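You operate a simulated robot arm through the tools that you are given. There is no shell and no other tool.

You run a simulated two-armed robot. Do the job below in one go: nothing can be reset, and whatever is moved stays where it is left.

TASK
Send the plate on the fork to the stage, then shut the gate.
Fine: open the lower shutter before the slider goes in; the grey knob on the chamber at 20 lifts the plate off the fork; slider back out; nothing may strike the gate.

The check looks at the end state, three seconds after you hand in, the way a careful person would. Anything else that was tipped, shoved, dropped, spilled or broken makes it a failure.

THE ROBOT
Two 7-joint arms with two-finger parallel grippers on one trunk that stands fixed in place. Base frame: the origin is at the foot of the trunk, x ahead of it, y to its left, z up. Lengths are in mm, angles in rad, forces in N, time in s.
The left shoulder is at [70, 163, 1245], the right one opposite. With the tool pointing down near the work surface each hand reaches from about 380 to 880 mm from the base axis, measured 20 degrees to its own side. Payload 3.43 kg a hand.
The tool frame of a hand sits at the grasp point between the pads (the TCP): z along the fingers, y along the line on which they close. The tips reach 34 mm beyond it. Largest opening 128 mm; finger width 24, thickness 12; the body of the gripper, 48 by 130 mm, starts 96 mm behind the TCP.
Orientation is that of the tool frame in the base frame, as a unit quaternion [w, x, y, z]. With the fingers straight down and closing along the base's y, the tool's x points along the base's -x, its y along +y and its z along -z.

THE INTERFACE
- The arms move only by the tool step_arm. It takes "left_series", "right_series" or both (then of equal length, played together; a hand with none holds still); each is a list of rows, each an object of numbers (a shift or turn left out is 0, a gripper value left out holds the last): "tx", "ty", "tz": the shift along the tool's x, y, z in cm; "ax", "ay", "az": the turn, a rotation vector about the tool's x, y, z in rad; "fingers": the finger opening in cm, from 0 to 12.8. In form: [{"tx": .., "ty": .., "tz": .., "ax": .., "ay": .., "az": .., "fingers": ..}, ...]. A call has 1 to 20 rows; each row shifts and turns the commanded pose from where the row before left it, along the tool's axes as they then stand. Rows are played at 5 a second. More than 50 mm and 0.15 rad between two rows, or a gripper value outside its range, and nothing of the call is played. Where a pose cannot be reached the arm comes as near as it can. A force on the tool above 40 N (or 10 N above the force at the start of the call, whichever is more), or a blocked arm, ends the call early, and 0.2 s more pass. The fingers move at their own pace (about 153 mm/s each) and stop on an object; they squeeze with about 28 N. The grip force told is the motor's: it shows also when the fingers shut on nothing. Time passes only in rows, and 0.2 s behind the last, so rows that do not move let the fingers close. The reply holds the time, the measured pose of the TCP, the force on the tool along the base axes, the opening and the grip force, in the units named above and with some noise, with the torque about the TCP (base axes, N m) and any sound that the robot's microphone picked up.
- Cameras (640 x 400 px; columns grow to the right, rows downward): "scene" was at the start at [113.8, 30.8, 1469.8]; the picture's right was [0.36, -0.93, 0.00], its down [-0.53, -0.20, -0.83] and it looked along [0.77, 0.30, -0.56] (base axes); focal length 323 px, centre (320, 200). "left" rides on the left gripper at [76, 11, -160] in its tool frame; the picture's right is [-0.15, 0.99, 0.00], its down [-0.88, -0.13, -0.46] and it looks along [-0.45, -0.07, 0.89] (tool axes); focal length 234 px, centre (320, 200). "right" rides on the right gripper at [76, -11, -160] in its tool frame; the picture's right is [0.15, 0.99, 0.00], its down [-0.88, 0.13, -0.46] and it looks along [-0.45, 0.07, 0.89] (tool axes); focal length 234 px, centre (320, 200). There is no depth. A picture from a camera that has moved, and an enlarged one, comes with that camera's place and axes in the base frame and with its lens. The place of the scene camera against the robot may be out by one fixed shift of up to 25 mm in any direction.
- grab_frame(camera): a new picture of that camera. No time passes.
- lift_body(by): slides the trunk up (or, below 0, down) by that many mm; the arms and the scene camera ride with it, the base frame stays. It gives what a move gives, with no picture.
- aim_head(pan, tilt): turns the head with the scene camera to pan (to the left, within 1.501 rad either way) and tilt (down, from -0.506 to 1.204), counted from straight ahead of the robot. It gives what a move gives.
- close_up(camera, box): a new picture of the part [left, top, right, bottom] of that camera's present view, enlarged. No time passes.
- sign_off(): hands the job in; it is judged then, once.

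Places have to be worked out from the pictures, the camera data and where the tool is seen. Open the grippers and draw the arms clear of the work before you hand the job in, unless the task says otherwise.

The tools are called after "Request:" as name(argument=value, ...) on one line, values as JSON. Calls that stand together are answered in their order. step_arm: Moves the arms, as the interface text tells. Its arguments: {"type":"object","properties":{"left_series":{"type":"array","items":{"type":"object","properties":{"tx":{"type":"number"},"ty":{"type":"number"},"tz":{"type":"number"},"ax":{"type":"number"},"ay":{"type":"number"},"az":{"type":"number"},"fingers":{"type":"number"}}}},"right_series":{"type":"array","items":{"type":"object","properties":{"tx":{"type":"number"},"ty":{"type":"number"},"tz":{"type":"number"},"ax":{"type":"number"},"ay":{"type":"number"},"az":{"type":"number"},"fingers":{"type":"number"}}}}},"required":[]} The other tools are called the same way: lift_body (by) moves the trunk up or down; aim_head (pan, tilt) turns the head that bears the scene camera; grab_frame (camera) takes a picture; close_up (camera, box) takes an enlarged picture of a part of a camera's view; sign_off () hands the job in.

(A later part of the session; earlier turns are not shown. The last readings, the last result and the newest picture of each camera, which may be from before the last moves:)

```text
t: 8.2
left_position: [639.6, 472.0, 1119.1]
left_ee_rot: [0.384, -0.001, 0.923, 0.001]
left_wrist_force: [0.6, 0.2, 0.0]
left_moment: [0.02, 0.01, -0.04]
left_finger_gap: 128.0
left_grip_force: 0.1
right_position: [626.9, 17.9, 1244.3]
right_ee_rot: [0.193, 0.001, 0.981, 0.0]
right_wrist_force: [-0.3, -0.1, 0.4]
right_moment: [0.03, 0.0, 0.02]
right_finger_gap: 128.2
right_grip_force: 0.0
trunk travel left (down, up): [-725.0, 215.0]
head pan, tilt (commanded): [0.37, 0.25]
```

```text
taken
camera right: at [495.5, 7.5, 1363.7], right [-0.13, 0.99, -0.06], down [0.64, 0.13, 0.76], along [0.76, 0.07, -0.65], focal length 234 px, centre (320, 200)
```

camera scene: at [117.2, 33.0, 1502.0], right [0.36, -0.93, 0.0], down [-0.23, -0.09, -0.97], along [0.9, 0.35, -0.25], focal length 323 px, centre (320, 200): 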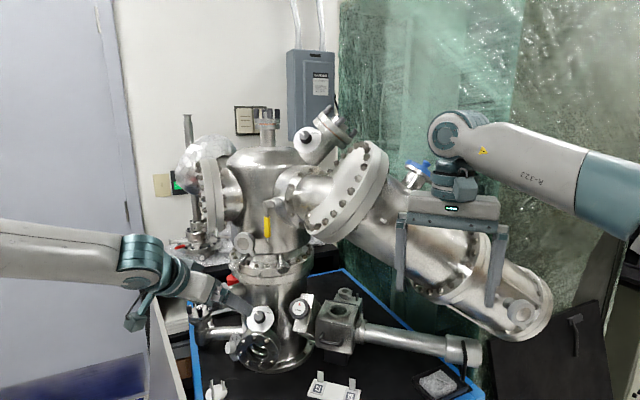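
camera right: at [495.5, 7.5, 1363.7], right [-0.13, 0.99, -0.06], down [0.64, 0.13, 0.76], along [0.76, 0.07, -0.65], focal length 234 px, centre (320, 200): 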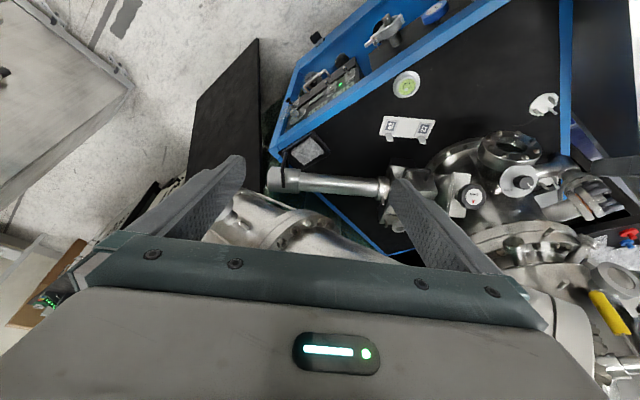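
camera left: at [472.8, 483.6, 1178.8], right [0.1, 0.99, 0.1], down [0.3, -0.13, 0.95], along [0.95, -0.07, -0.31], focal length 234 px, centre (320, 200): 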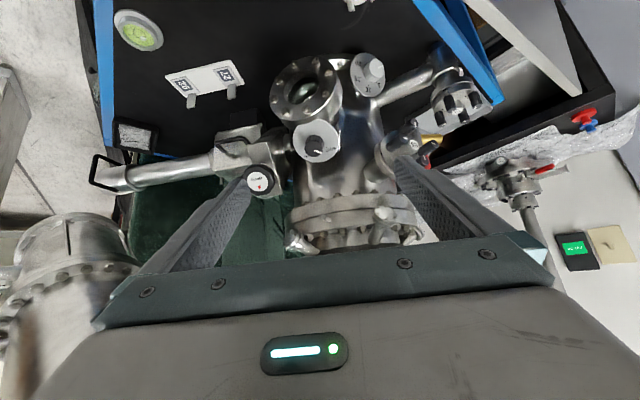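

The load-lock window hides behind the right finger. I'll shift the right hand 10 cm to −y to uncover it.

Request:
step_arm(right_series=[{"ty": -3.3}, {"ty": -3.3}, {"ty": -3.4}, {}])

Request:
close_up(camera="right", box=[380, 130, 560, 250])

Request:
close_up(camera="right", box=[270, 110, 450, 230])

```text
t: 9.2
left_position: [639.8, 471.9, 1118.8]
left_ee_rot: [0.384, -0.001, 0.923, 0.0]
left_wrist_force: [-0.3, 0.1, -0.8]
left_moment: [0.01, 0.0, -0.01]
left_finger_gap: 127.7
left_grip_force: 0.0
right_position: [624.8, -81.2, 1244.0]
right_ee_rot: [0.194, 0.0, 0.981, 0.0]
right_wrist_force: [-0.4, 0.6, 0.4]
right_moment: [0.0, 0.0, -0.02]
right_finger_gap: 127.8
right_grip_force: 0.0
trunk travel left (down, up): [-725.0, 215.0]
head pan, tilt (commanded): [0.37, 0.25]
```

```text
3.33 times, centred on (470, 190) of right
camera zoom: at [494.1, -92.8, 1363.5], right [-0.14, 0.99, -0.06], down [0.64, 0.13, 0.76], along [0.76, 0.07, -0.65], focal length 781 px, centre (-180, 233)
```

zoom: 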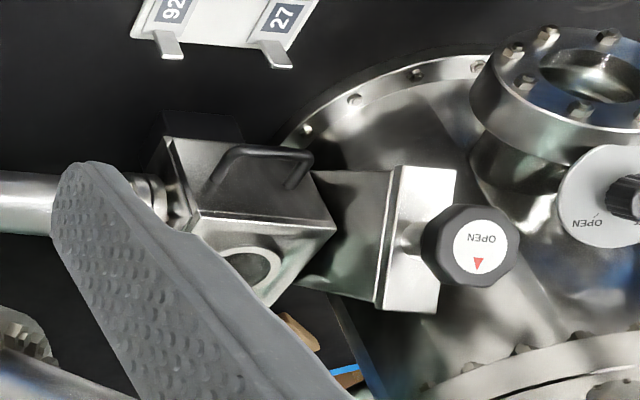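

```text
3.33 times, centred on (360, 170) of right
camera zoom: at [494.1, -92.8, 1363.5], right [-0.14, 0.99, -0.06], down [0.64, 0.13, 0.76], along [0.76, 0.07, -0.65], focal length 781 px, centre (187, 300)
```

zoom: 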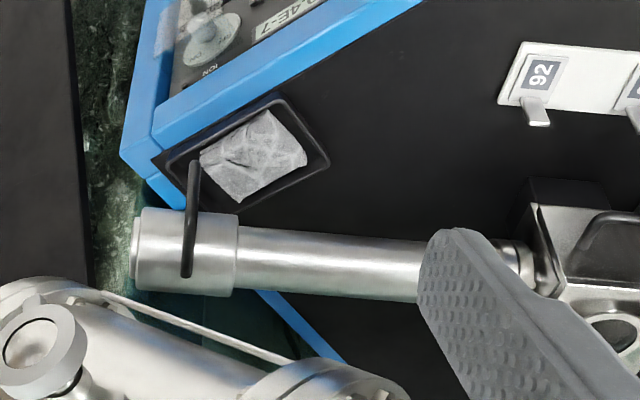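

The window is half uncovered. I'll shift another 7 cm to −y and zoom in on it.

Request:
step_arm(right_series=[{"ty": -3.5}, {"ty": -3.5}, {}])

Request:
close_up(camera="right", box=[420, 160, 520, 230])

Request:
close_up(camera="right", box=[445, 180, 485, 215])

```text
t: 10.0
left_position: [639.4, 473.6, 1118.3]
left_ee_rot: [0.383, 0.0, 0.924, -0.001]
left_wrist_force: [0.1, 0.2, 0.4]
left_moment: [0.0, -0.02, -0.03]
left_finger_gap: 128.0
left_grip_force: 0.0
right_position: [627.0, -150.8, 1243.9]
right_ee_rot: [0.193, 0.0, 0.981, 0.0]
right_wrist_force: [0.7, 1.3, -0.8]
right_moment: [-0.02, -0.01, -0.02]
right_finger_gap: 128.0
right_grip_force: 0.0
trunk travel left (down, up): [-725.0, 215.0]
head pan, tilt (commanded): [0.37, 0.25]
```

```text
5.71 times, centred on (470, 195) of right
camera zoom: at [495.2, -162.3, 1362.1], right [-0.14, 0.99, -0.06], down [0.64, 0.13, 0.76], along [0.75, 0.07, -0.65], focal length 1338 px, centre (-537, 229)
```

zoom: 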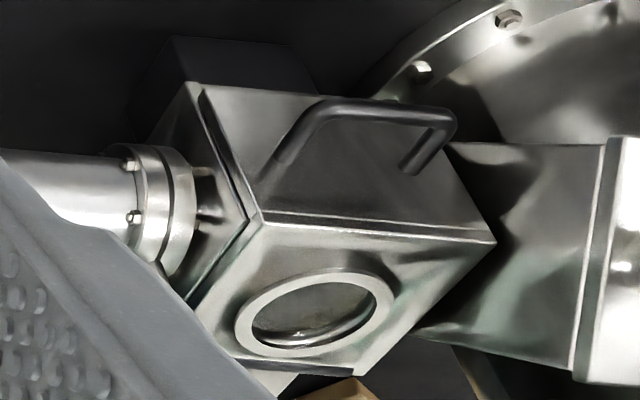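

```text
11.43 times, centred on (465, 198) of right
camera zoom: at [495.2, -162.3, 1362.1], right [-0.14, 0.99, -0.06], down [0.64, 0.13, 0.76], along [0.75, 0.07, -0.65], focal length 2676 px, centre (-1337, 229)
```

zoom: 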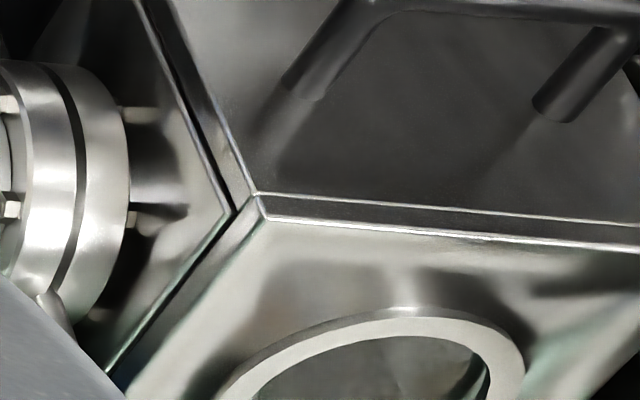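

I'll zoom right into the window itself.

Request:
close_up(camera="right", box=[458, 204, 492, 226])

Request:
close_up(camera="right", box=[490, 150, 580, 220])

Request:
close_up(camera="right", box=[300, 130, 430, 230])

```text
16.00 times, centred on (475, 215) of right
camera zoom: at [495.2, -162.3, 1362.1], right [-0.14, 0.99, -0.06], down [0.64, 0.13, 0.76], along [0.75, 0.07, -0.65], focal length 3747 px, centre (-2160, -40)
```

zoom: 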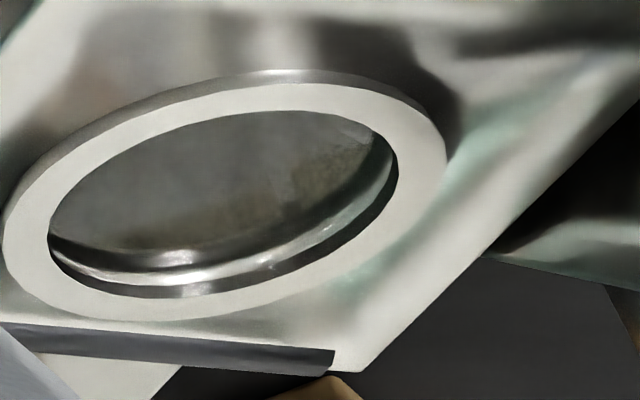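

```text
5.71 times, centred on (535, 185) of right
camera zoom: at [495.2, -162.3, 1362.1], right [-0.14, 0.99, -0.06], down [0.64, 0.13, 0.76], along [0.75, 0.07, -0.65], focal length 1338 px, centre (-909, 286)
```

zoom: 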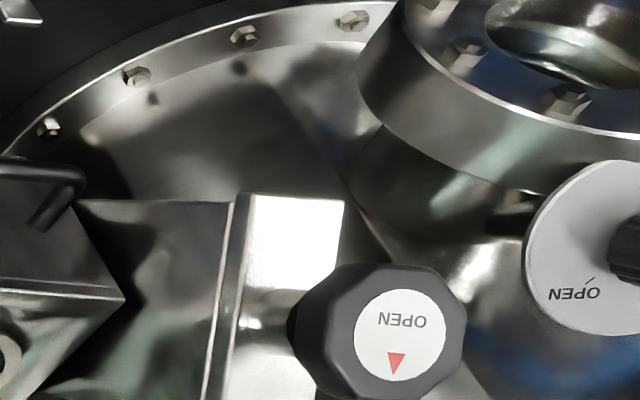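

```text
4.00 times, centred on (365, 180) of right
camera zoom: at [495.2, -162.3, 1362.1], right [-0.14, 0.99, -0.06], down [0.64, 0.13, 0.76], along [0.75, 0.07, -0.65], focal length 937 px, centre (140, 280)
```

zoom: 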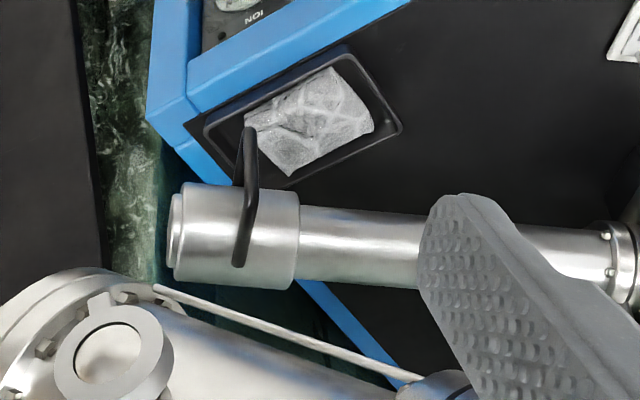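

The window glass shows nothing useful of the interior. The gauge readings may say something about the gate, so I'll look at the front panel again and at both hand-wheels (the gate wheel and the blue N2 one).

Request:
aim_head(pan=0.37, tilt=0.7)

Request:
close_up(camera="scene", box=[340, 230, 460, 305])

Request:
close_up(camera="scene", box=[280, 270, 380, 340])

Request:
close_up(camera="scene", box=[275, 120, 335, 170])

Request:
grab_frame(camera="scene")

```text
t: 10.9
left_position: [639.5, 471.9, 1119.8]
left_ee_rot: [0.384, -0.001, 0.923, 0.0]
left_wrist_force: [0.3, 1.0, 0.3]
left_moment: [-0.03, 0.0, -0.02]
left_finger_gap: 128.0
left_grip_force: 0.1
right_position: [625.3, -151.8, 1242.0]
right_ee_rot: [0.194, 0.0, 0.981, 0.001]
right_wrist_force: [-0.9, -0.5, -0.7]
right_moment: [0.0, -0.02, 0.0]
right_finger_gap: 127.9
right_grip_force: 0.1
trunk travel left (down, up): [-725.0, 215.0]
head pan, tilt (commanded): [0.37, 0.7]
```

```text
5.33 times, centred on (400, 268) of scene
camera zoom: at [110.5, 29.2, 1461.2], right [0.36, -0.93, 0.0], down [-0.6, -0.23, -0.77], along [0.71, 0.28, -0.64], focal length 1724 px, centre (-107, -160)
```

zoom: 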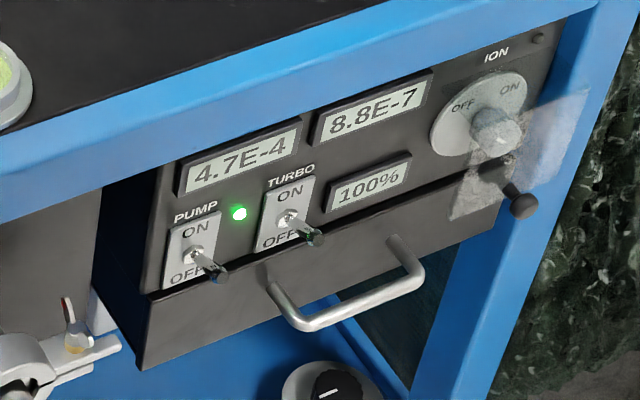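

```text
5.71 times, centred on (330, 305) of scene
camera zoom: at [110.5, 29.2, 1461.2], right [0.36, -0.93, 0.0], down [-0.6, -0.23, -0.77], along [0.71, 0.28, -0.64], focal length 1848 px, centre (263, -400)
```

zoom: 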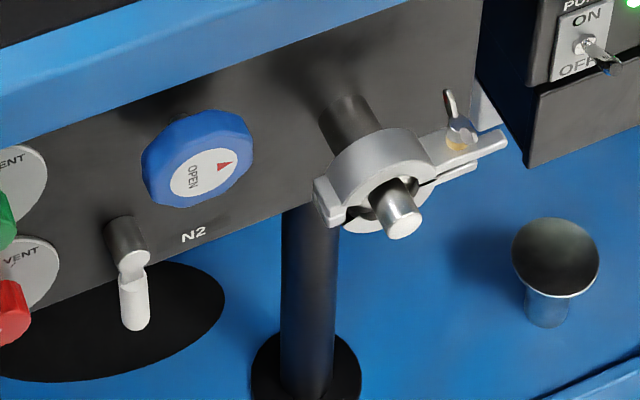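

```text
8.00 times, centred on (305, 145) of scene
camera zoom: at [110.5, 29.2, 1461.2], right [0.36, -0.93, 0.0], down [-0.6, -0.23, -0.77], along [0.71, 0.28, -0.64], focal length 2587 px, centre (440, 640)
```

zoom: 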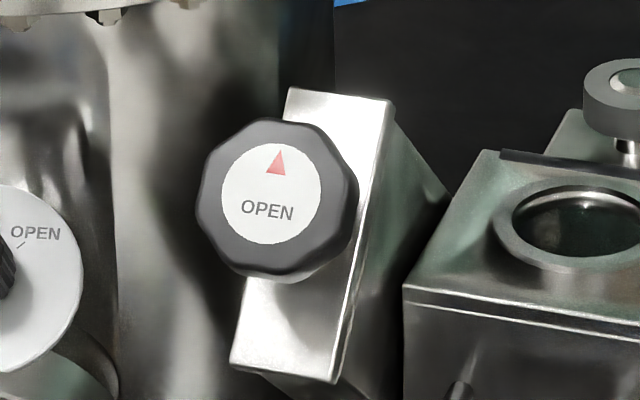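

```text
taken
camera scene: at [110.5, 29.2, 1461.2], right [0.36, -0.93, 0.0], down [-0.6, -0.23, -0.77], along [0.71, 0.28, -0.64], focal length 323 px, centre (320, 200)
```

scene: 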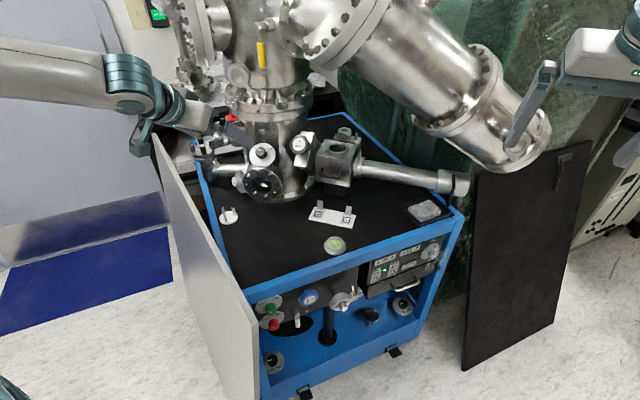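

The two gauges differ and drift apart: load lock rising 2.8→4.7E‑4, chamber falling 1.5E‑6→8.8E‑7. That suggests the gate may be shut right now, so I'll test the wheel before using the slider. First comes the lower shutter: I'll align the left tool with its axis and narrow the fingers.

Request:
step_arm(left_series=[{"ay": 0.0915, "fingers": 6.0}, {"ay": 0.0915}, {"ax": -0.064, "az": -0.0935}, {"ax": -0.064, "az": -0.0935}, {}])

Request:
grab_frame(camera="left")

```text
t: 12.1
left_position: [639.0, 472.3, 1120.2]
left_ee_rot: [0.296, -0.11, 0.948, 0.034]
left_wrist_force: [-0.1, -0.9, 0.5]
left_moment: [0.0, 0.0, -0.03]
left_finger_gap: 60.3
left_grip_force: 0.1
right_position: [626.1, -151.5, 1243.7]
right_ee_rot: [0.193, 0.0, 0.981, -0.001]
right_wrist_force: [-0.1, -0.5, -0.6]
right_moment: [0.0, 0.0, -0.02]
right_finger_gap: 127.8
right_grip_force: 0.0
trunk travel left (down, up): [-725.0, 215.0]
head pan, tilt (commanded): [0.37, 0.7]
```

```text
taken
camera left: at [488.5, 448.9, 1209.0], right [-0.11, 0.99, 0.08], down [0.48, -0.02, 0.88], along [0.87, 0.13, -0.48], focal length 234 px, centre (320, 200)
```

left: 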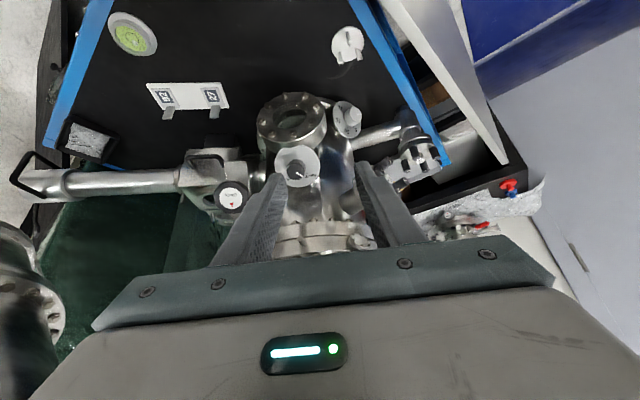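

The orientation matches the plan. I'll move to a stand-off about 11 cm out from the shutter knob along its axis and check the alignment.

Request:
step_arm(left_series=[{"tx": -2.09, "ty": -2.19, "tz": 2.68}, {"tx": -2.09, "ty": -2.19, "tz": 2.68}, {}])

Request:
grab_frame(camera="left")

Request:
close_up(camera="left", box=[270, 110, 370, 190])

Request:
close_up(camera="scene", box=[190, 80, 320, 200])

```text
t: 12.9
left_position: [712.0, 442.9, 1100.1]
left_ee_rot: [0.297, -0.109, 0.948, 0.033]
left_wrist_force: [-0.4, 0.3, -0.1]
left_moment: [0.02, -0.03, 0.02]
left_finger_gap: 60.0
left_grip_force: 0.1
right_position: [624.7, -151.1, 1244.5]
right_ee_rot: [0.194, 0.0, 0.981, 0.0]
right_wrist_force: [-0.4, -0.6, 0.4]
right_moment: [-0.02, 0.0, 0.02]
right_finger_gap: 127.9
right_grip_force: 0.0
trunk travel left (down, up): [-725.0, 215.0]
head pan, tilt (commanded): [0.37, 0.7]
```

```text
taken
camera left: at [559.7, 419.6, 1188.9], right [-0.11, 0.99, 0.08], down [0.48, -0.02, 0.88], along [0.87, 0.13, -0.48], focal length 234 px, centre (320, 200)
```

left: 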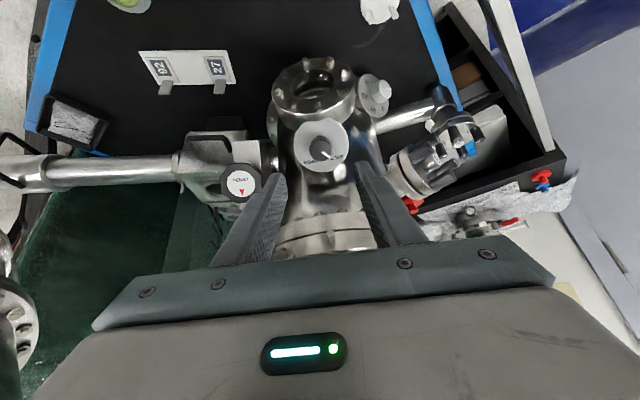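

```text
5.00 times, centred on (320, 150) of left
camera zoom: at [559.7, 419.6, 1188.9], right [-0.11, 0.99, 0.08], down [0.48, -0.02, 0.88], along [0.87, 0.13, -0.48], focal length 1171 px, centre (320, 450)
```

zoom: 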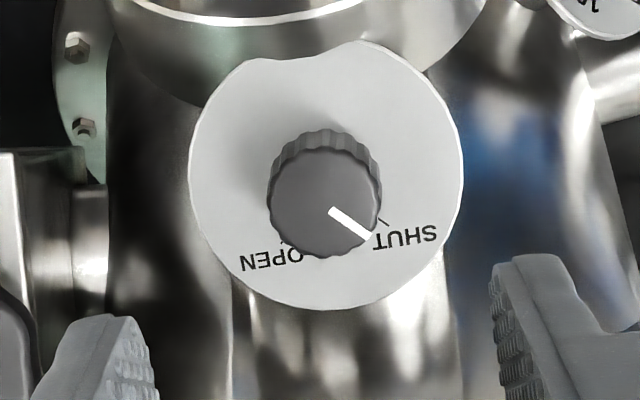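

```text
3.33 times, centred on (255, 140) of scene
camera zoom: at [108.4, 30.5, 1461.3], right [0.36, -0.93, 0.0], down [-0.6, -0.23, -0.77], along [0.71, 0.28, -0.64], focal length 1078 px, centre (537, 400)
```

zoom: 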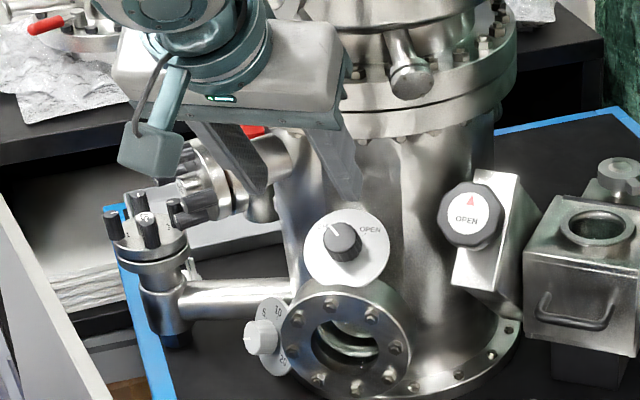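

Alignment is within about 1 mm on both the knob face and the disc, and the OPEN tick sits about 86° clockwise from the pointer. I'll centre up, roll −45° to allow the turn, and advance halfway.

Request:
step_arm(left_series=[{"tx": -0.1, "ty": 0.08}, {"az": -0.131}, {"az": -0.131}, {"az": -0.131}, {"az": -0.131}, {"az": -0.131}, {"az": -0.131}, {"tz": 3.0}, {"tz": 3.0}, {}])

Request:
grab_frame(camera="left")

Request:
close_up(camera="scene", box=[200, 80, 330, 200])

```text
t: 15.1
left_position: [743.5, 453.8, 1052.6]
left_ee_rot: [0.286, -0.464, 0.835, -0.083]
left_wrist_force: [0.0, 0.6, 0.0]
left_moment: [0.01, -0.01, 0.01]
left_finger_gap: 60.0
left_grip_force: 0.0
right_position: [626.0, -152.7, 1243.6]
right_ee_rot: [0.195, -0.001, 0.981, 0.0]
right_wrist_force: [-0.2, -0.2, 0.2]
right_moment: [0.0, -0.05, -0.01]
right_finger_gap: 128.0
right_grip_force: 0.1
trunk travel left (down, up): [-725.0, 215.0]
head pan, tilt (commanded): [0.37, 0.7]
```

```text
taken
camera left: at [618.0, 377.3, 1149.4], right [-0.66, 0.67, -0.34], down [0.2, 0.59, 0.78], along [0.72, 0.45, -0.52], focal length 234 px, centre (320, 200)
```

left: 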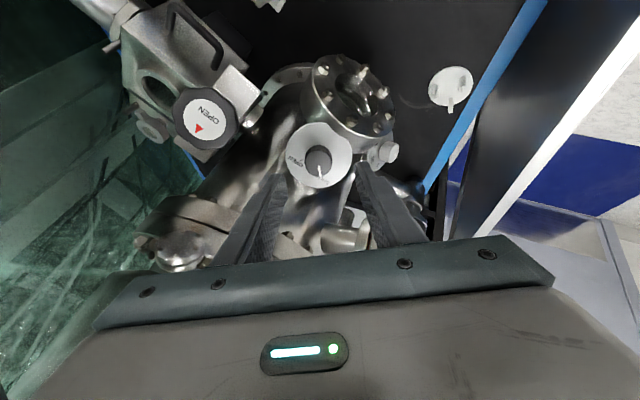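

```text
3.33 times, centred on (265, 140) of scene
camera zoom: at [109.3, 29.4, 1461.2], right [0.36, -0.93, 0.0], down [-0.6, -0.23, -0.77], along [0.71, 0.28, -0.64], focal length 1078 px, centre (503, 400)
```

zoom: 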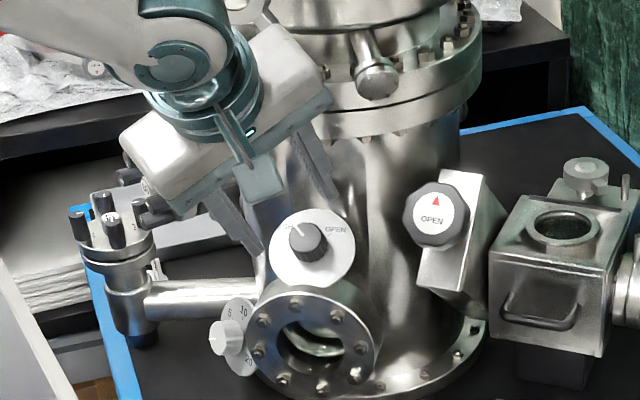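

Request:
close_up(camera="left", box=[270, 110, 370, 190])

```text
5.00 times, centred on (320, 150) of left
camera zoom: at [618.0, 377.3, 1149.4], right [-0.66, 0.67, -0.34], down [0.2, 0.59, 0.78], along [0.72, 0.45, -0.52], focal length 1171 px, centre (320, 450)
```

zoom: 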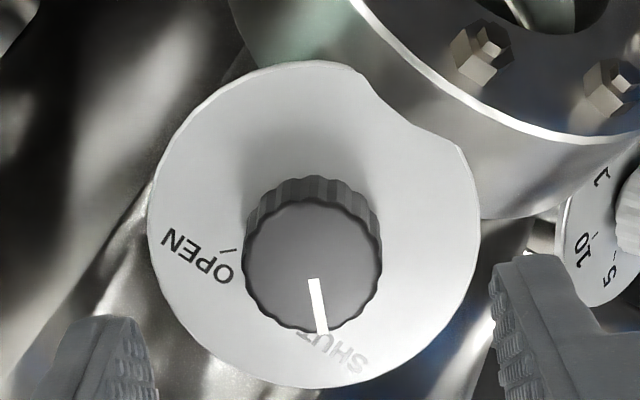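

The tool is off the axis by about 1.6 mm right and 3 mm down in this picture, which agrees with the measured pose. I'll correct that and advance to the grip depth.

Request:
step_arm(left_series=[{"tx": 0.3, "ty": -0.16}, {"tz": 1.6}, {"tz": 1.6}, {"tz": 1.5}, {}])

Request:
close_up(camera="left", box=[240, 110, 400, 230])

Request:
close_up(camera="scene", box=[220, 110, 320, 190])

```text
t: 16.3
left_position: [770.8, 453.7, 1011.1]
left_ee_rot: [0.285, -0.465, 0.834, -0.081]
left_wrist_force: [0.5, -1.0, 0.4]
left_moment: [0.0, 0.01, 0.01]
left_finger_gap: 60.1
left_grip_force: 0.0
right_position: [625.7, -151.2, 1241.9]
right_ee_rot: [0.194, 0.0, 0.981, 0.0]
right_wrist_force: [-0.7, -0.9, 0.8]
right_moment: [0.01, -0.01, 0.0]
right_finger_gap: 128.1
right_grip_force: 0.1
trunk travel left (down, up): [-725.0, 215.0]
head pan, tilt (commanded): [0.37, 0.7]
```

```text
3.33 times, centred on (320, 170) of left
camera zoom: at [645.1, 379.4, 1108.3], right [-0.66, 0.67, -0.34], down [0.2, 0.59, 0.78], along [0.72, 0.45, -0.53], focal length 781 px, centre (320, 300)
```

zoom: 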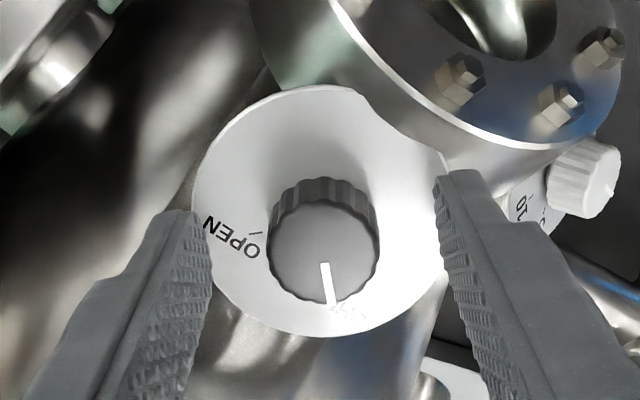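

```text
5.00 times, centred on (270, 150) of scene
camera zoom: at [110.2, 29.5, 1461.1], right [0.36, -0.93, 0.0], down [-0.6, -0.23, -0.76], along [0.71, 0.28, -0.64], focal length 1617 px, centre (570, 450)
```

zoom: 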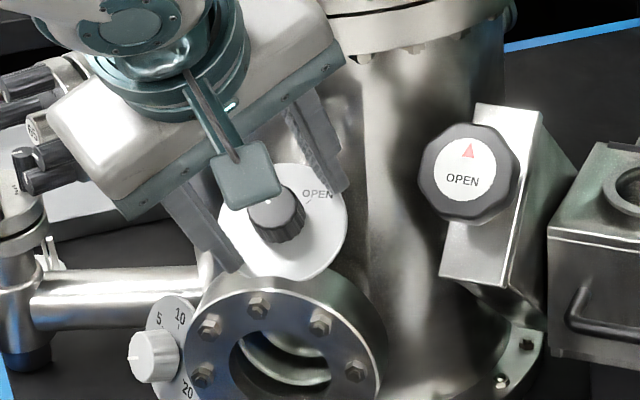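

The knob is centred between the fingers, and knob face and disc both sit where predicted. Closing on the knob.

Request:
step_arm(left_series=[{"fingers": 0}, {}, {}, {}])

Request:
close_up(camera="left", box=[240, 110, 400, 230])

```text
t: 17.3
left_position: [772.0, 456.2, 1009.8]
left_ee_rot: [0.286, -0.465, 0.834, -0.082]
left_wrist_force: [-3.1, -0.1, -0.5]
left_moment: [0.39, 0.41, 0.35]
left_finger_gap: 29.4
left_grip_force: 44.7
right_position: [626.4, -152.3, 1243.1]
right_ee_rot: [0.193, 0.0, 0.981, -0.001]
right_wrist_force: [-0.6, 1.3, -0.2]
right_moment: [0.01, 0.0, 0.01]
right_finger_gap: 128.0
right_grip_force: 0.1
trunk travel left (down, up): [-725.0, 215.0]
head pan, tilt (commanded): [0.37, 0.7]
```

```text
3.33 times, centred on (320, 170) of left
camera zoom: at [645.0, 379.5, 1108.1], right [-0.66, 0.67, -0.34], down [0.2, 0.59, 0.78], along [0.72, 0.45, -0.53], focal length 781 px, centre (320, 300)
```

zoom: 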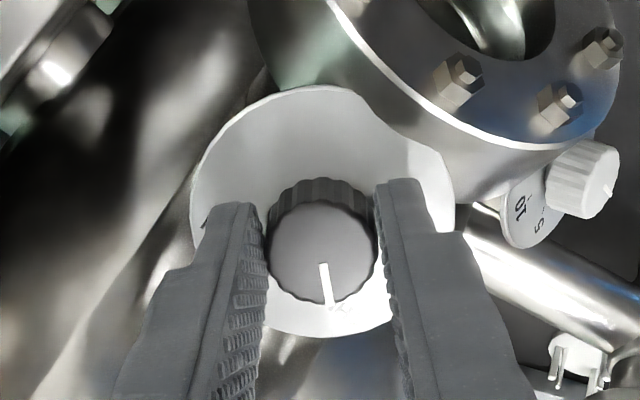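

Gripped at 29 mm with low side forces. I'll turn clockwise about half a radian and check that the knob follows.

Request:
step_arm(left_series=[{"az": 0.1}, {"az": 0.1}, {"az": 0.1}, {"az": 0.1}, {"az": 0.1}, {}])

Request:
close_up(camera="left", box=[240, 110, 400, 230])

```text
t: 18.7
left_position: [769.9, 456.2, 1011.8]
left_ee_rot: [0.297, -0.243, 0.924, -0.009]
left_wrist_force: [-12.9, 1.8, -10.5]
left_moment: [0.6, 0.78, 0.58]
left_finger_gap: 29.7
left_grip_force: 44.5
right_position: [625.7, -151.2, 1243.2]
right_ee_rot: [0.194, 0.0, 0.981, 0.0]
right_wrist_force: [0.3, -0.6, -0.9]
right_moment: [-0.03, 0.01, 0.02]
right_finger_gap: 128.3
right_grip_force: 0.0
trunk travel left (down, up): [-725.0, 215.0]
head pan, tilt (commanded): [0.37, 0.7]
```

```text
3.33 times, centred on (320, 170) of left
camera zoom: at [624.9, 411.9, 1099.8], right [-0.34, 0.94, -0.08], down [0.43, 0.23, 0.87], along [0.84, 0.26, -0.48], focal length 781 px, centre (320, 300)
```

zoom: 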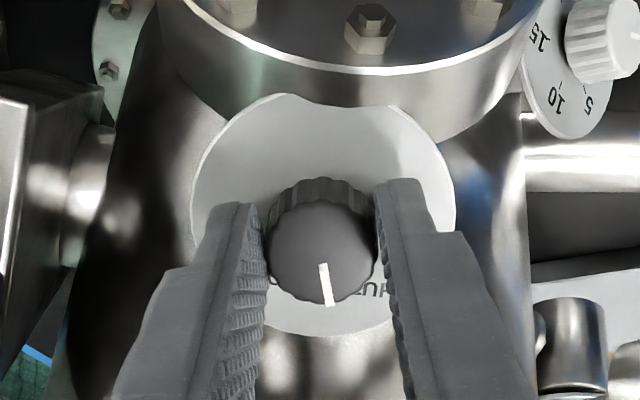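

The knob follows, with the pointer fixed in the grip while the dial turns past it. There is about 16 N along the tool x direction, so I'll ease that slightly and keep turning.

Request:
step_arm(left_series=[{"tx": 0.12}, {"az": 0.1}, {"az": 0.1}, {"az": 0.1}, {"az": 0.1}, {"az": 0.1}, {}])

Request:
close_up(camera="left", box=[240, 110, 400, 230])

```text
t: 20.3
left_position: [771.2, 457.0, 1011.5]
left_ee_rot: [0.289, -0.008, 0.955, 0.065]
left_wrist_force: [-8.3, 13.7, -8.7]
left_moment: [0.94, 0.53, 0.8]
left_finger_gap: 29.8
left_grip_force: 44.7
right_position: [625.6, -149.1, 1242.8]
right_ee_rot: [0.194, 0.0, 0.981, -0.002]
right_wrist_force: [0.1, 0.3, 0.3]
right_moment: [0.02, 0.03, 0.01]
right_finger_gap: 127.7
right_grip_force: 0.1
trunk travel left (down, up): [-725.0, 215.0]
head pan, tilt (commanded): [0.37, 0.7]
```

```text
3.33 times, centred on (320, 170) of left
camera zoom: at [619.3, 450.7, 1102.0], right [0.07, 0.98, 0.2], down [0.49, -0.21, 0.85], along [0.87, 0.04, -0.49], focal length 781 px, centre (320, 300)
```

zoom: 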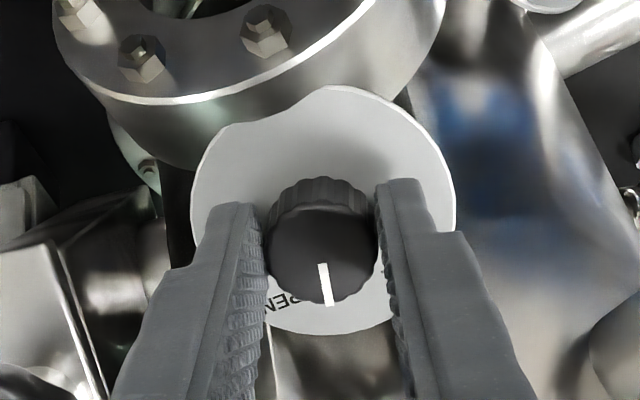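

Still following, with about 18 N of side force. I'll nudge the hand toward the axis and turn the remaining ~0.45 rad.

Request:
step_arm(left_series=[{"tx": 0.1, "ty": 0.12}, {"az": 0.1}, {"az": 0.1}, {"az": 0.1}, {"az": 0.1}, {"az": 0.06}, {}])

Request:
close_up(camera="left", box=[240, 110, 400, 230])

Request:
close_up(camera="scene", box=[220, 110, 320, 190])

```text
t: 21.9
left_position: [769.5, 458.6, 1010.9]
left_ee_rot: [0.268, 0.21, 0.931, 0.13]
left_wrist_force: [0.0, 17.2, 0.7]
left_moment: [1.22, 0.27, 0.9]
left_finger_gap: 29.5
left_grip_force: 44.7
right_position: [625.9, -150.4, 1242.6]
right_ee_rot: [0.193, 0.0, 0.981, -0.001]
right_wrist_force: [0.0, -0.1, 0.5]
right_moment: [-0.01, -0.02, -0.01]
right_finger_gap: 128.1
right_grip_force: 0.1
trunk travel left (down, up): [-725.0, 215.0]
head pan, tilt (commanded): [0.37, 0.7]
```

```text
3.33 times, centred on (320, 170) of left
camera zoom: at [628.3, 483.7, 1113.1], right [0.43, 0.8, 0.41], down [0.38, -0.58, 0.72], along [0.82, -0.15, -0.56], focal length 781 px, centre (320, 300)
```

zoom: 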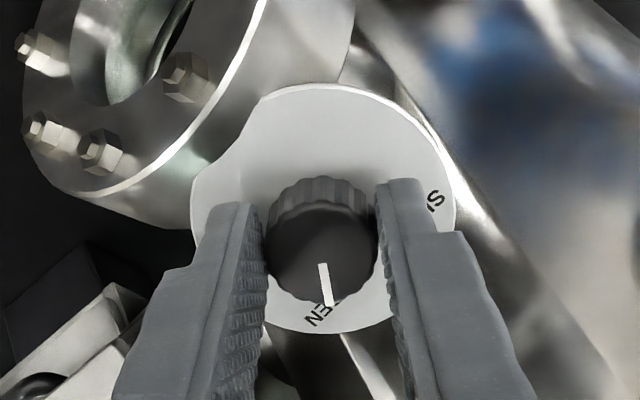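

```text
5.00 times, centred on (270, 150) of scene
camera zoom: at [110.7, 32.3, 1461.0], right [0.36, -0.93, 0.0], down [-0.6, -0.23, -0.76], along [0.71, 0.28, -0.64], focal length 1617 px, centre (570, 450)
```

zoom: 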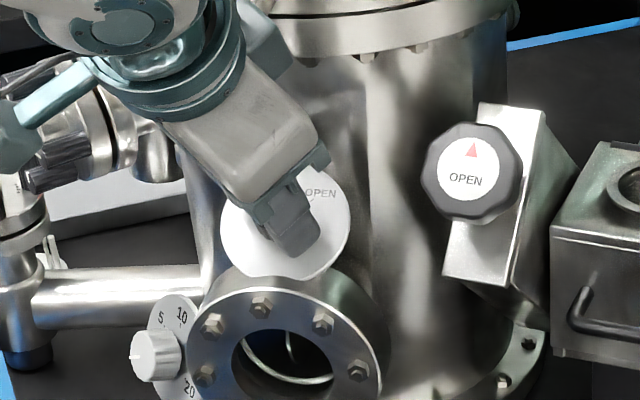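

The knob has turned and the viewport interior has changed, so the shutter has moved. I'll release and back off to compare the pointer with the OPEN tick.

Request:
step_arm(left_series=[{"fingers": 6.0}, {}, {"tz": -2.5}, {"tz": -2.5}, {}])

Request:
close_up(camera="left", box=[260, 100, 380, 190])

Request:
close_up(camera="scene", box=[220, 120, 300, 190])

```text
t: 23.1
left_position: [744.3, 449.7, 1052.1]
left_ee_rot: [0.267, 0.211, 0.931, 0.129]
left_wrist_force: [-0.1, -0.4, -0.1]
left_moment: [0.03, 0.03, 0.03]
left_finger_gap: 60.0
left_grip_force: 0.0
right_position: [627.0, -152.5, 1242.4]
right_ee_rot: [0.194, 0.0, 0.981, 0.0]
right_wrist_force: [-0.1, 1.0, -0.4]
right_moment: [0.01, 0.0, -0.02]
right_finger_gap: 128.3
right_grip_force: 0.2
trunk travel left (down, up): [-725.0, 215.0]
head pan, tilt (commanded): [0.37, 0.7]
```

```text
4.44 times, centred on (320, 145) of left
camera zoom: at [601.5, 475.1, 1153.6], right [0.43, 0.8, 0.41], down [0.38, -0.58, 0.72], along [0.82, -0.15, -0.56], focal length 1041 px, centre (320, 444)
```

zoom: 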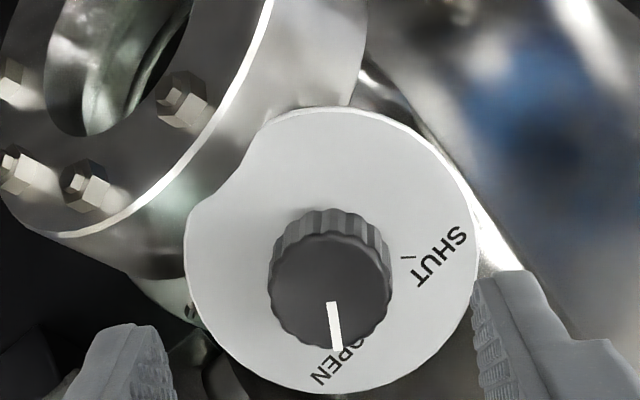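

```text
5.71 times, centred on (260, 155) of scene
camera zoom: at [111.6, 30.3, 1460.9], right [0.36, -0.93, 0.0], down [-0.6, -0.23, -0.76], along [0.71, 0.28, -0.65], focal length 1848 px, centre (663, 457)
```

zoom: 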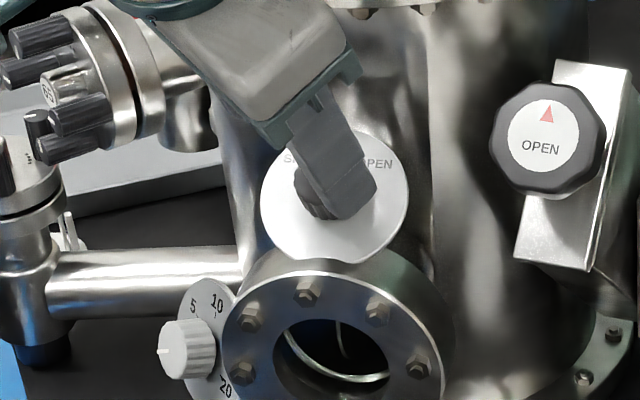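

The pointer is about 78° from SHUT and the tick seems to be at 85–90°. I'll check from the right camera, which sees the dial from another side.

Request:
close_up(camera="right", box=[560, 150, 640, 220])

Request:
close_up(camera="scene", box=[250, 135, 290, 170])

```text
5.71 times, centred on (600, 185) of right
camera zoom: at [496.1, -163.1, 1361.7], right [-0.14, 0.99, -0.06], down [0.64, 0.13, 0.76], along [0.75, 0.07, -0.65], focal length 1338 px, centre (-1280, 286)
```

zoom: 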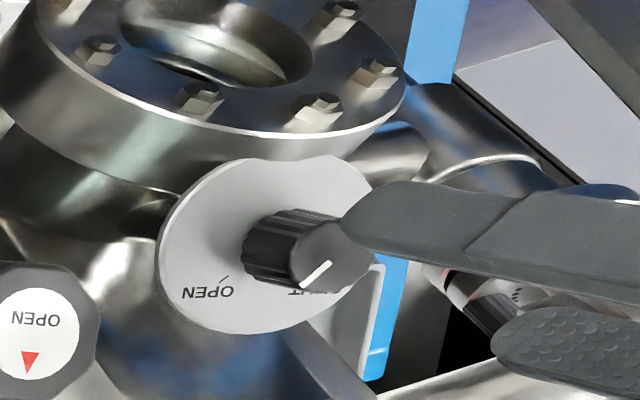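

```text
11.43 times, centred on (270, 152) of scene
camera zoom: at [111.6, 30.3, 1460.9], right [0.36, -0.93, 0.0], down [-0.6, -0.23, -0.76], along [0.71, 0.28, -0.65], focal length 3695 px, centre (891, 743)
```

zoom: 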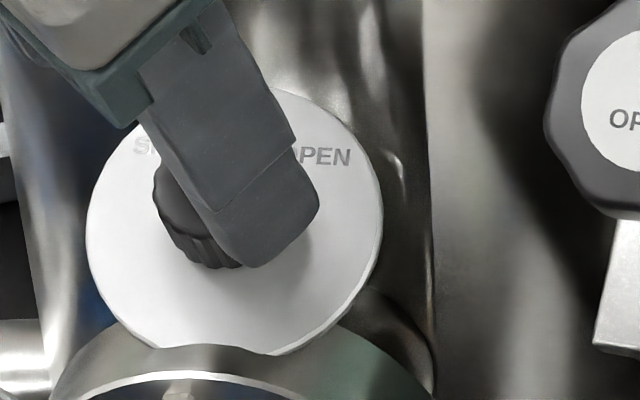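

From the right camera the pointer is parallel to the OPEN tick within 2°, so the lower shutter is open. Next is the gate wheel at ≈ (814, 361, 1021), normal ≈ (−0.70, −0.12, 0.71). I'll back off, unroll the hand, and look for obstacles there.

Request:
step_arm(left_series=[{"tz": -3.5}, {"tz": -3.5}, {"az": -0.135}, {"az": -0.135}, {"az": -0.135}, {"az": -0.135}, {"az": -0.134}, {}])

Request:
grab_frame(camera="left")

Request:
aim_head(pan=0.37, tilt=0.45)

Request:
grab_frame(camera="scene")

Request:
close_up(camera="scene", box=[220, 40, 420, 240])

```text
t: 24.9
left_position: [704.1, 440.0, 1108.6]
left_ee_rot: [0.296, -0.109, 0.948, 0.033]
left_wrist_force: [0.5, 0.1, 0.7]
left_moment: [-0.01, -0.01, 0.0]
left_finger_gap: 59.8
left_grip_force: 0.0
right_position: [626.5, -152.8, 1243.6]
right_ee_rot: [0.193, 0.0, 0.981, 0.0]
right_wrist_force: [-0.3, 0.0, 0.7]
right_moment: [0.01, -0.01, -0.02]
right_finger_gap: 127.9
right_grip_force: 0.1
trunk travel left (down, up): [-725.0, 215.0]
head pan, tilt (commanded): [0.37, 0.7]
```

```text
taken
camera left: at [553.5, 416.9, 1198.3], right [-0.11, 0.99, 0.08], down [0.48, -0.02, 0.88], along [0.87, 0.13, -0.48], focal length 234 px, centre (320, 200)
```

left: 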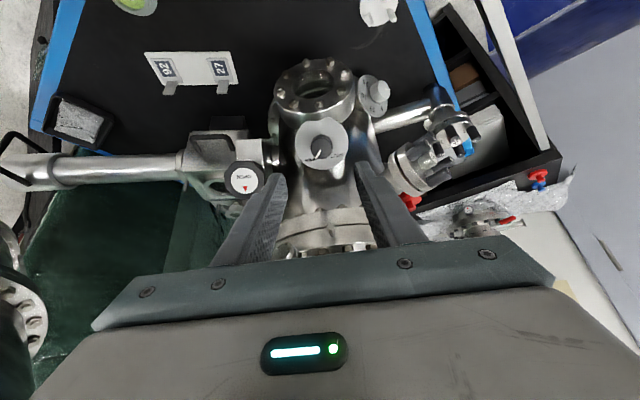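

```text
t: 25.6
left_position: [703.7, 439.9, 1109.0]
left_ee_rot: [0.295, -0.109, 0.949, 0.034]
left_wrist_force: [-0.1, 0.9, 0.6]
left_moment: [0.03, 0.0, -0.03]
left_finger_gap: 60.2
left_grip_force: 0.0
right_position: [625.4, -152.6, 1244.4]
right_ee_rot: [0.193, -0.001, 0.981, 0.0]
right_wrist_force: [-0.5, -0.6, 0.6]
right_moment: [0.0, -0.02, 0.0]
right_finger_gap: 128.0
right_grip_force: 0.0
trunk travel left (down, up): [-725.0, 215.0]
head pan, tilt (commanded): [0.37, 0.45]
```

```text
taken
camera scene: at [117.1, 32.0, 1483.2], right [0.36, -0.93, 0.0], down [-0.41, -0.16, -0.9], along [0.84, 0.33, -0.44], focal length 323 px, centre (320, 200)
```

scene: 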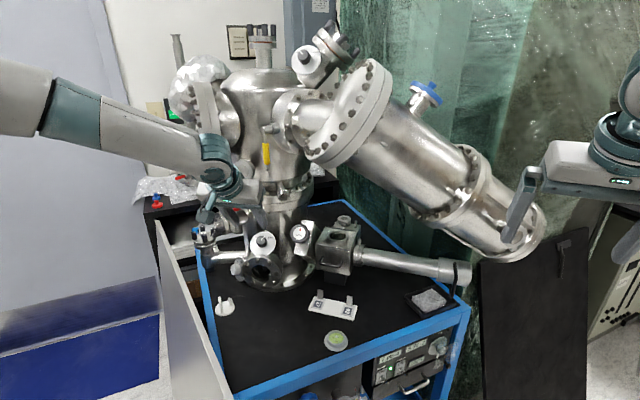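

```text
2.00 times, centred on (320, 140) of scene
camera zoom: at [117.1, 32.0, 1483.2], right [0.36, -0.93, 0.0], down [-0.41, -0.16, -0.9], along [0.84, 0.33, -0.44], focal length 647 px, centre (320, 320)
```

zoom: 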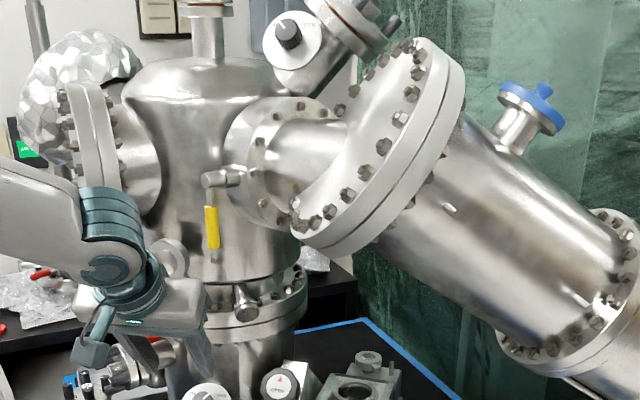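

The big upper flange's lowest rim is at about (712, 265, 1270), which leaves enough room for the hand below it at the gate wheel. I'll go to a stand-off in front of the wheel with the fingers opened to 85 mm.

Request:
step_arm(left_series=[{"ax": 0.03, "az": 0.043, "ay": -0.09, "fingers": 8.5}, {"ay": -0.093}, {"tx": -0.17, "ty": -3.23}, {"tx": -0.17, "ty": -3.23}, {"tx": -0.16, "ty": -3.24, "tz": -0.1}, {}])

Request:
grab_frame(camera="left")

Request:
close_up(camera="left", box=[260, 100, 380, 190])

Request:
grab_frame(camera="scene")

```text
t: 27.0
left_position: [723.8, 346.4, 1114.0]
left_ee_rot: [0.382, -0.081, 0.92, 0.034]
left_wrist_force: [-0.4, 1.1, 0.1]
left_moment: [-0.02, -0.01, -0.05]
left_finger_gap: 84.9
left_grip_force: 0.1
right_position: [627.2, -151.9, 1243.9]
right_ee_rot: [0.193, 0.0, 0.981, 0.0]
right_wrist_force: [0.7, 0.7, 0.6]
right_moment: [-0.01, 0.0, -0.02]
right_finger_gap: 128.2
right_grip_force: 0.0
trunk travel left (down, up): [-725.0, 215.0]
head pan, tilt (commanded): [0.37, 0.45]
```

```text
taken
camera left: at [558.5, 327.8, 1173.3], right [-0.07, 0.99, 0.1], down [0.32, -0.08, 0.95], along [0.95, 0.1, -0.31], focal length 234 px, centre (320, 200)
```

left: 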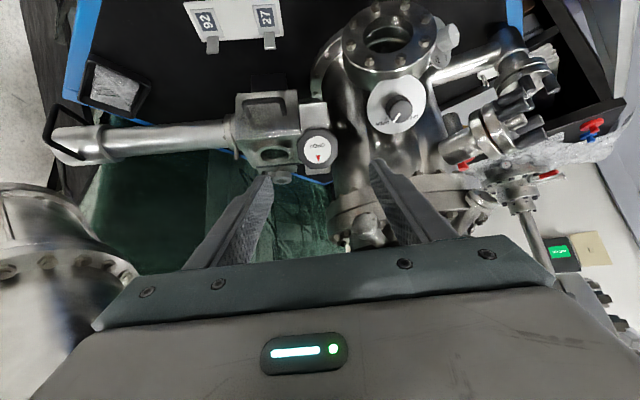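

```text
4.44 times, centred on (320, 145) of left
camera zoom: at [558.5, 327.8, 1173.3], right [-0.07, 0.99, 0.1], down [0.32, -0.08, 0.95], along [0.95, 0.1, -0.31], focal length 1041 px, centre (320, 444)
```

zoom: 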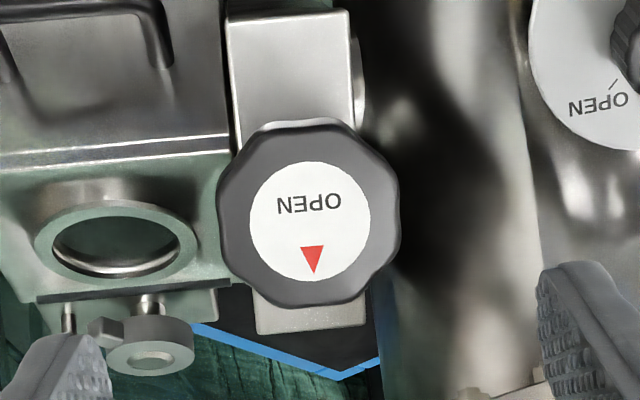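

```text
taken
camera scene: at [116.9, 32.5, 1483.3], right [0.36, -0.93, 0.0], down [-0.41, -0.16, -0.9], along [0.84, 0.33, -0.44], focal length 323 px, centre (320, 200)
```

scene: 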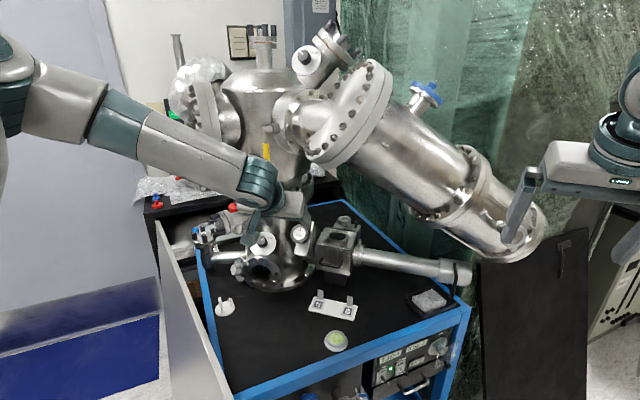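

The label and the slab edges appear rolled by about 5° relative to my tool, which fits a cart yaw of about 4° (same as the tube) rather than 10°. I'll correct the yaw by −6°, re-centre, and check again.

Request:
step_arm(left_series=[{"ax": 0.074, "az": 0.074}, {"tx": -0.135, "ty": 0.62, "tz": -0.15}, {}])

Request:
close_up(camera="left", box=[260, 100, 380, 190])

```text
t: 27.8
left_position: [722.9, 352.0, 1116.2]
left_ee_rot: [0.383, -0.033, 0.923, 0.015]
left_wrist_force: [-0.1, 0.0, 0.3]
left_moment: [-0.03, -0.01, -0.01]
left_finger_gap: 84.9
left_grip_force: 0.0
right_position: [626.0, -152.8, 1242.8]
right_ee_rot: [0.194, 0.0, 0.981, 0.0]
right_wrist_force: [-0.9, -0.2, 0.1]
right_moment: [0.01, 0.0, 0.02]
right_finger_gap: 128.0
right_grip_force: 0.1
trunk travel left (down, up): [-725.0, 215.0]
head pan, tilt (commanded): [0.37, 0.45]
```

```text
4.44 times, centred on (320, 145) of left
camera zoom: at [557.3, 350.9, 1175.8], right [0.03, 0.99, 0.11], down [0.31, -0.11, 0.94], along [0.95, 0.0, -0.31], focal length 1041 px, centre (320, 444)
```

zoom: 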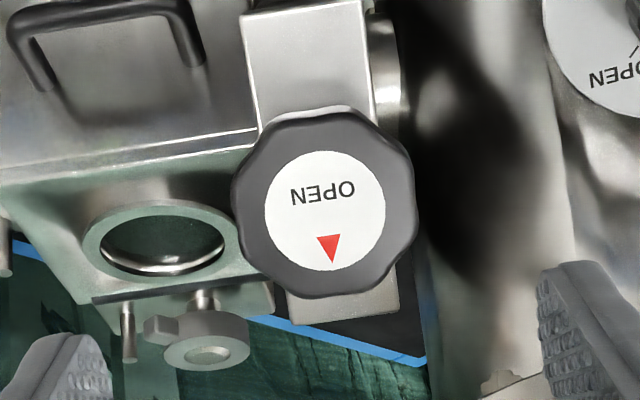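

The camera itself is rolled about 7.5° to the tool, so this alignment is good: short slab edges at −8.5°, label centred within 1 mm. I'll narrow the fingers to 70 mm and advance most of the way.

Request:
step_arm(left_series=[{"fingers": 7.2, "tz": 3.0}, {"tz": 3.0}, {"tz": 2.5}, {}])

Request:
close_up(camera="left", box=[220, 90, 420, 240])

Request:
close_up(camera="scene", box=[240, 180, 340, 260])

```text
t: 28.8
left_position: [782.3, 355.2, 1055.1]
left_ee_rot: [0.383, -0.032, 0.923, 0.014]
left_wrist_force: [1.3, 0.8, 0.8]
left_moment: [0.0, 0.0, 0.01]
left_finger_gap: 72.0
left_grip_force: 0.0
right_position: [626.3, -153.1, 1242.7]
right_ee_rot: [0.193, -0.001, 0.981, 0.0]
right_wrist_force: [-0.6, -0.6, -0.7]
right_moment: [-0.01, -0.02, -0.01]
right_finger_gap: 128.0
right_grip_force: 0.0
trunk travel left (down, up): [-725.0, 215.0]
head pan, tilt (commanded): [0.37, 0.45]
```

```text
2.67 times, centred on (320, 165) of left
camera zoom: at [616.5, 354.6, 1115.1], right [0.03, 0.99, 0.11], down [0.31, -0.11, 0.95], along [0.95, 0.0, -0.31], focal length 624 px, centre (320, 293)
```

zoom: 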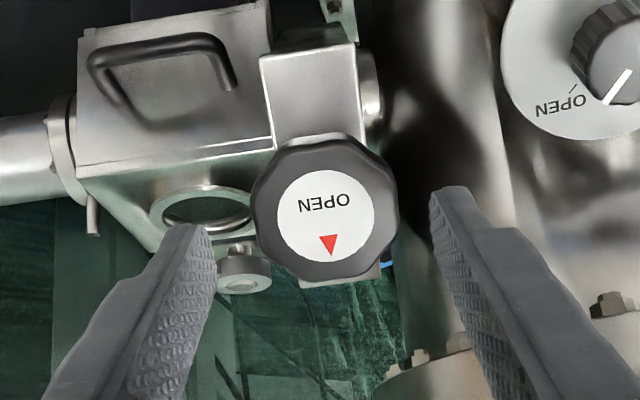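

```text
5.00 times, centred on (290, 220) of scene
camera zoom: at [116.7, 32.1, 1483.3], right [0.36, -0.93, 0.0], down [-0.41, -0.16, -0.9], along [0.84, 0.33, -0.44], focal length 1617 px, centre (470, 100)
```

zoom: 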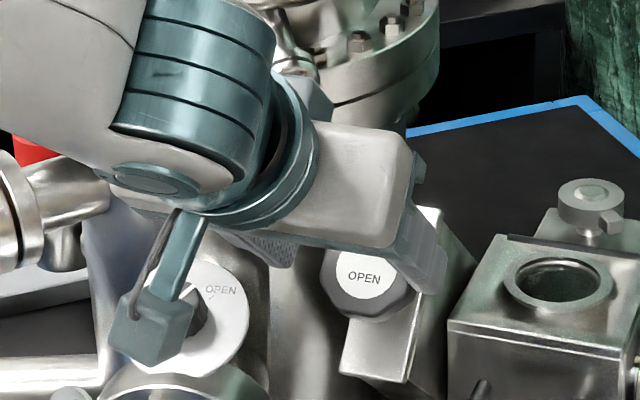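

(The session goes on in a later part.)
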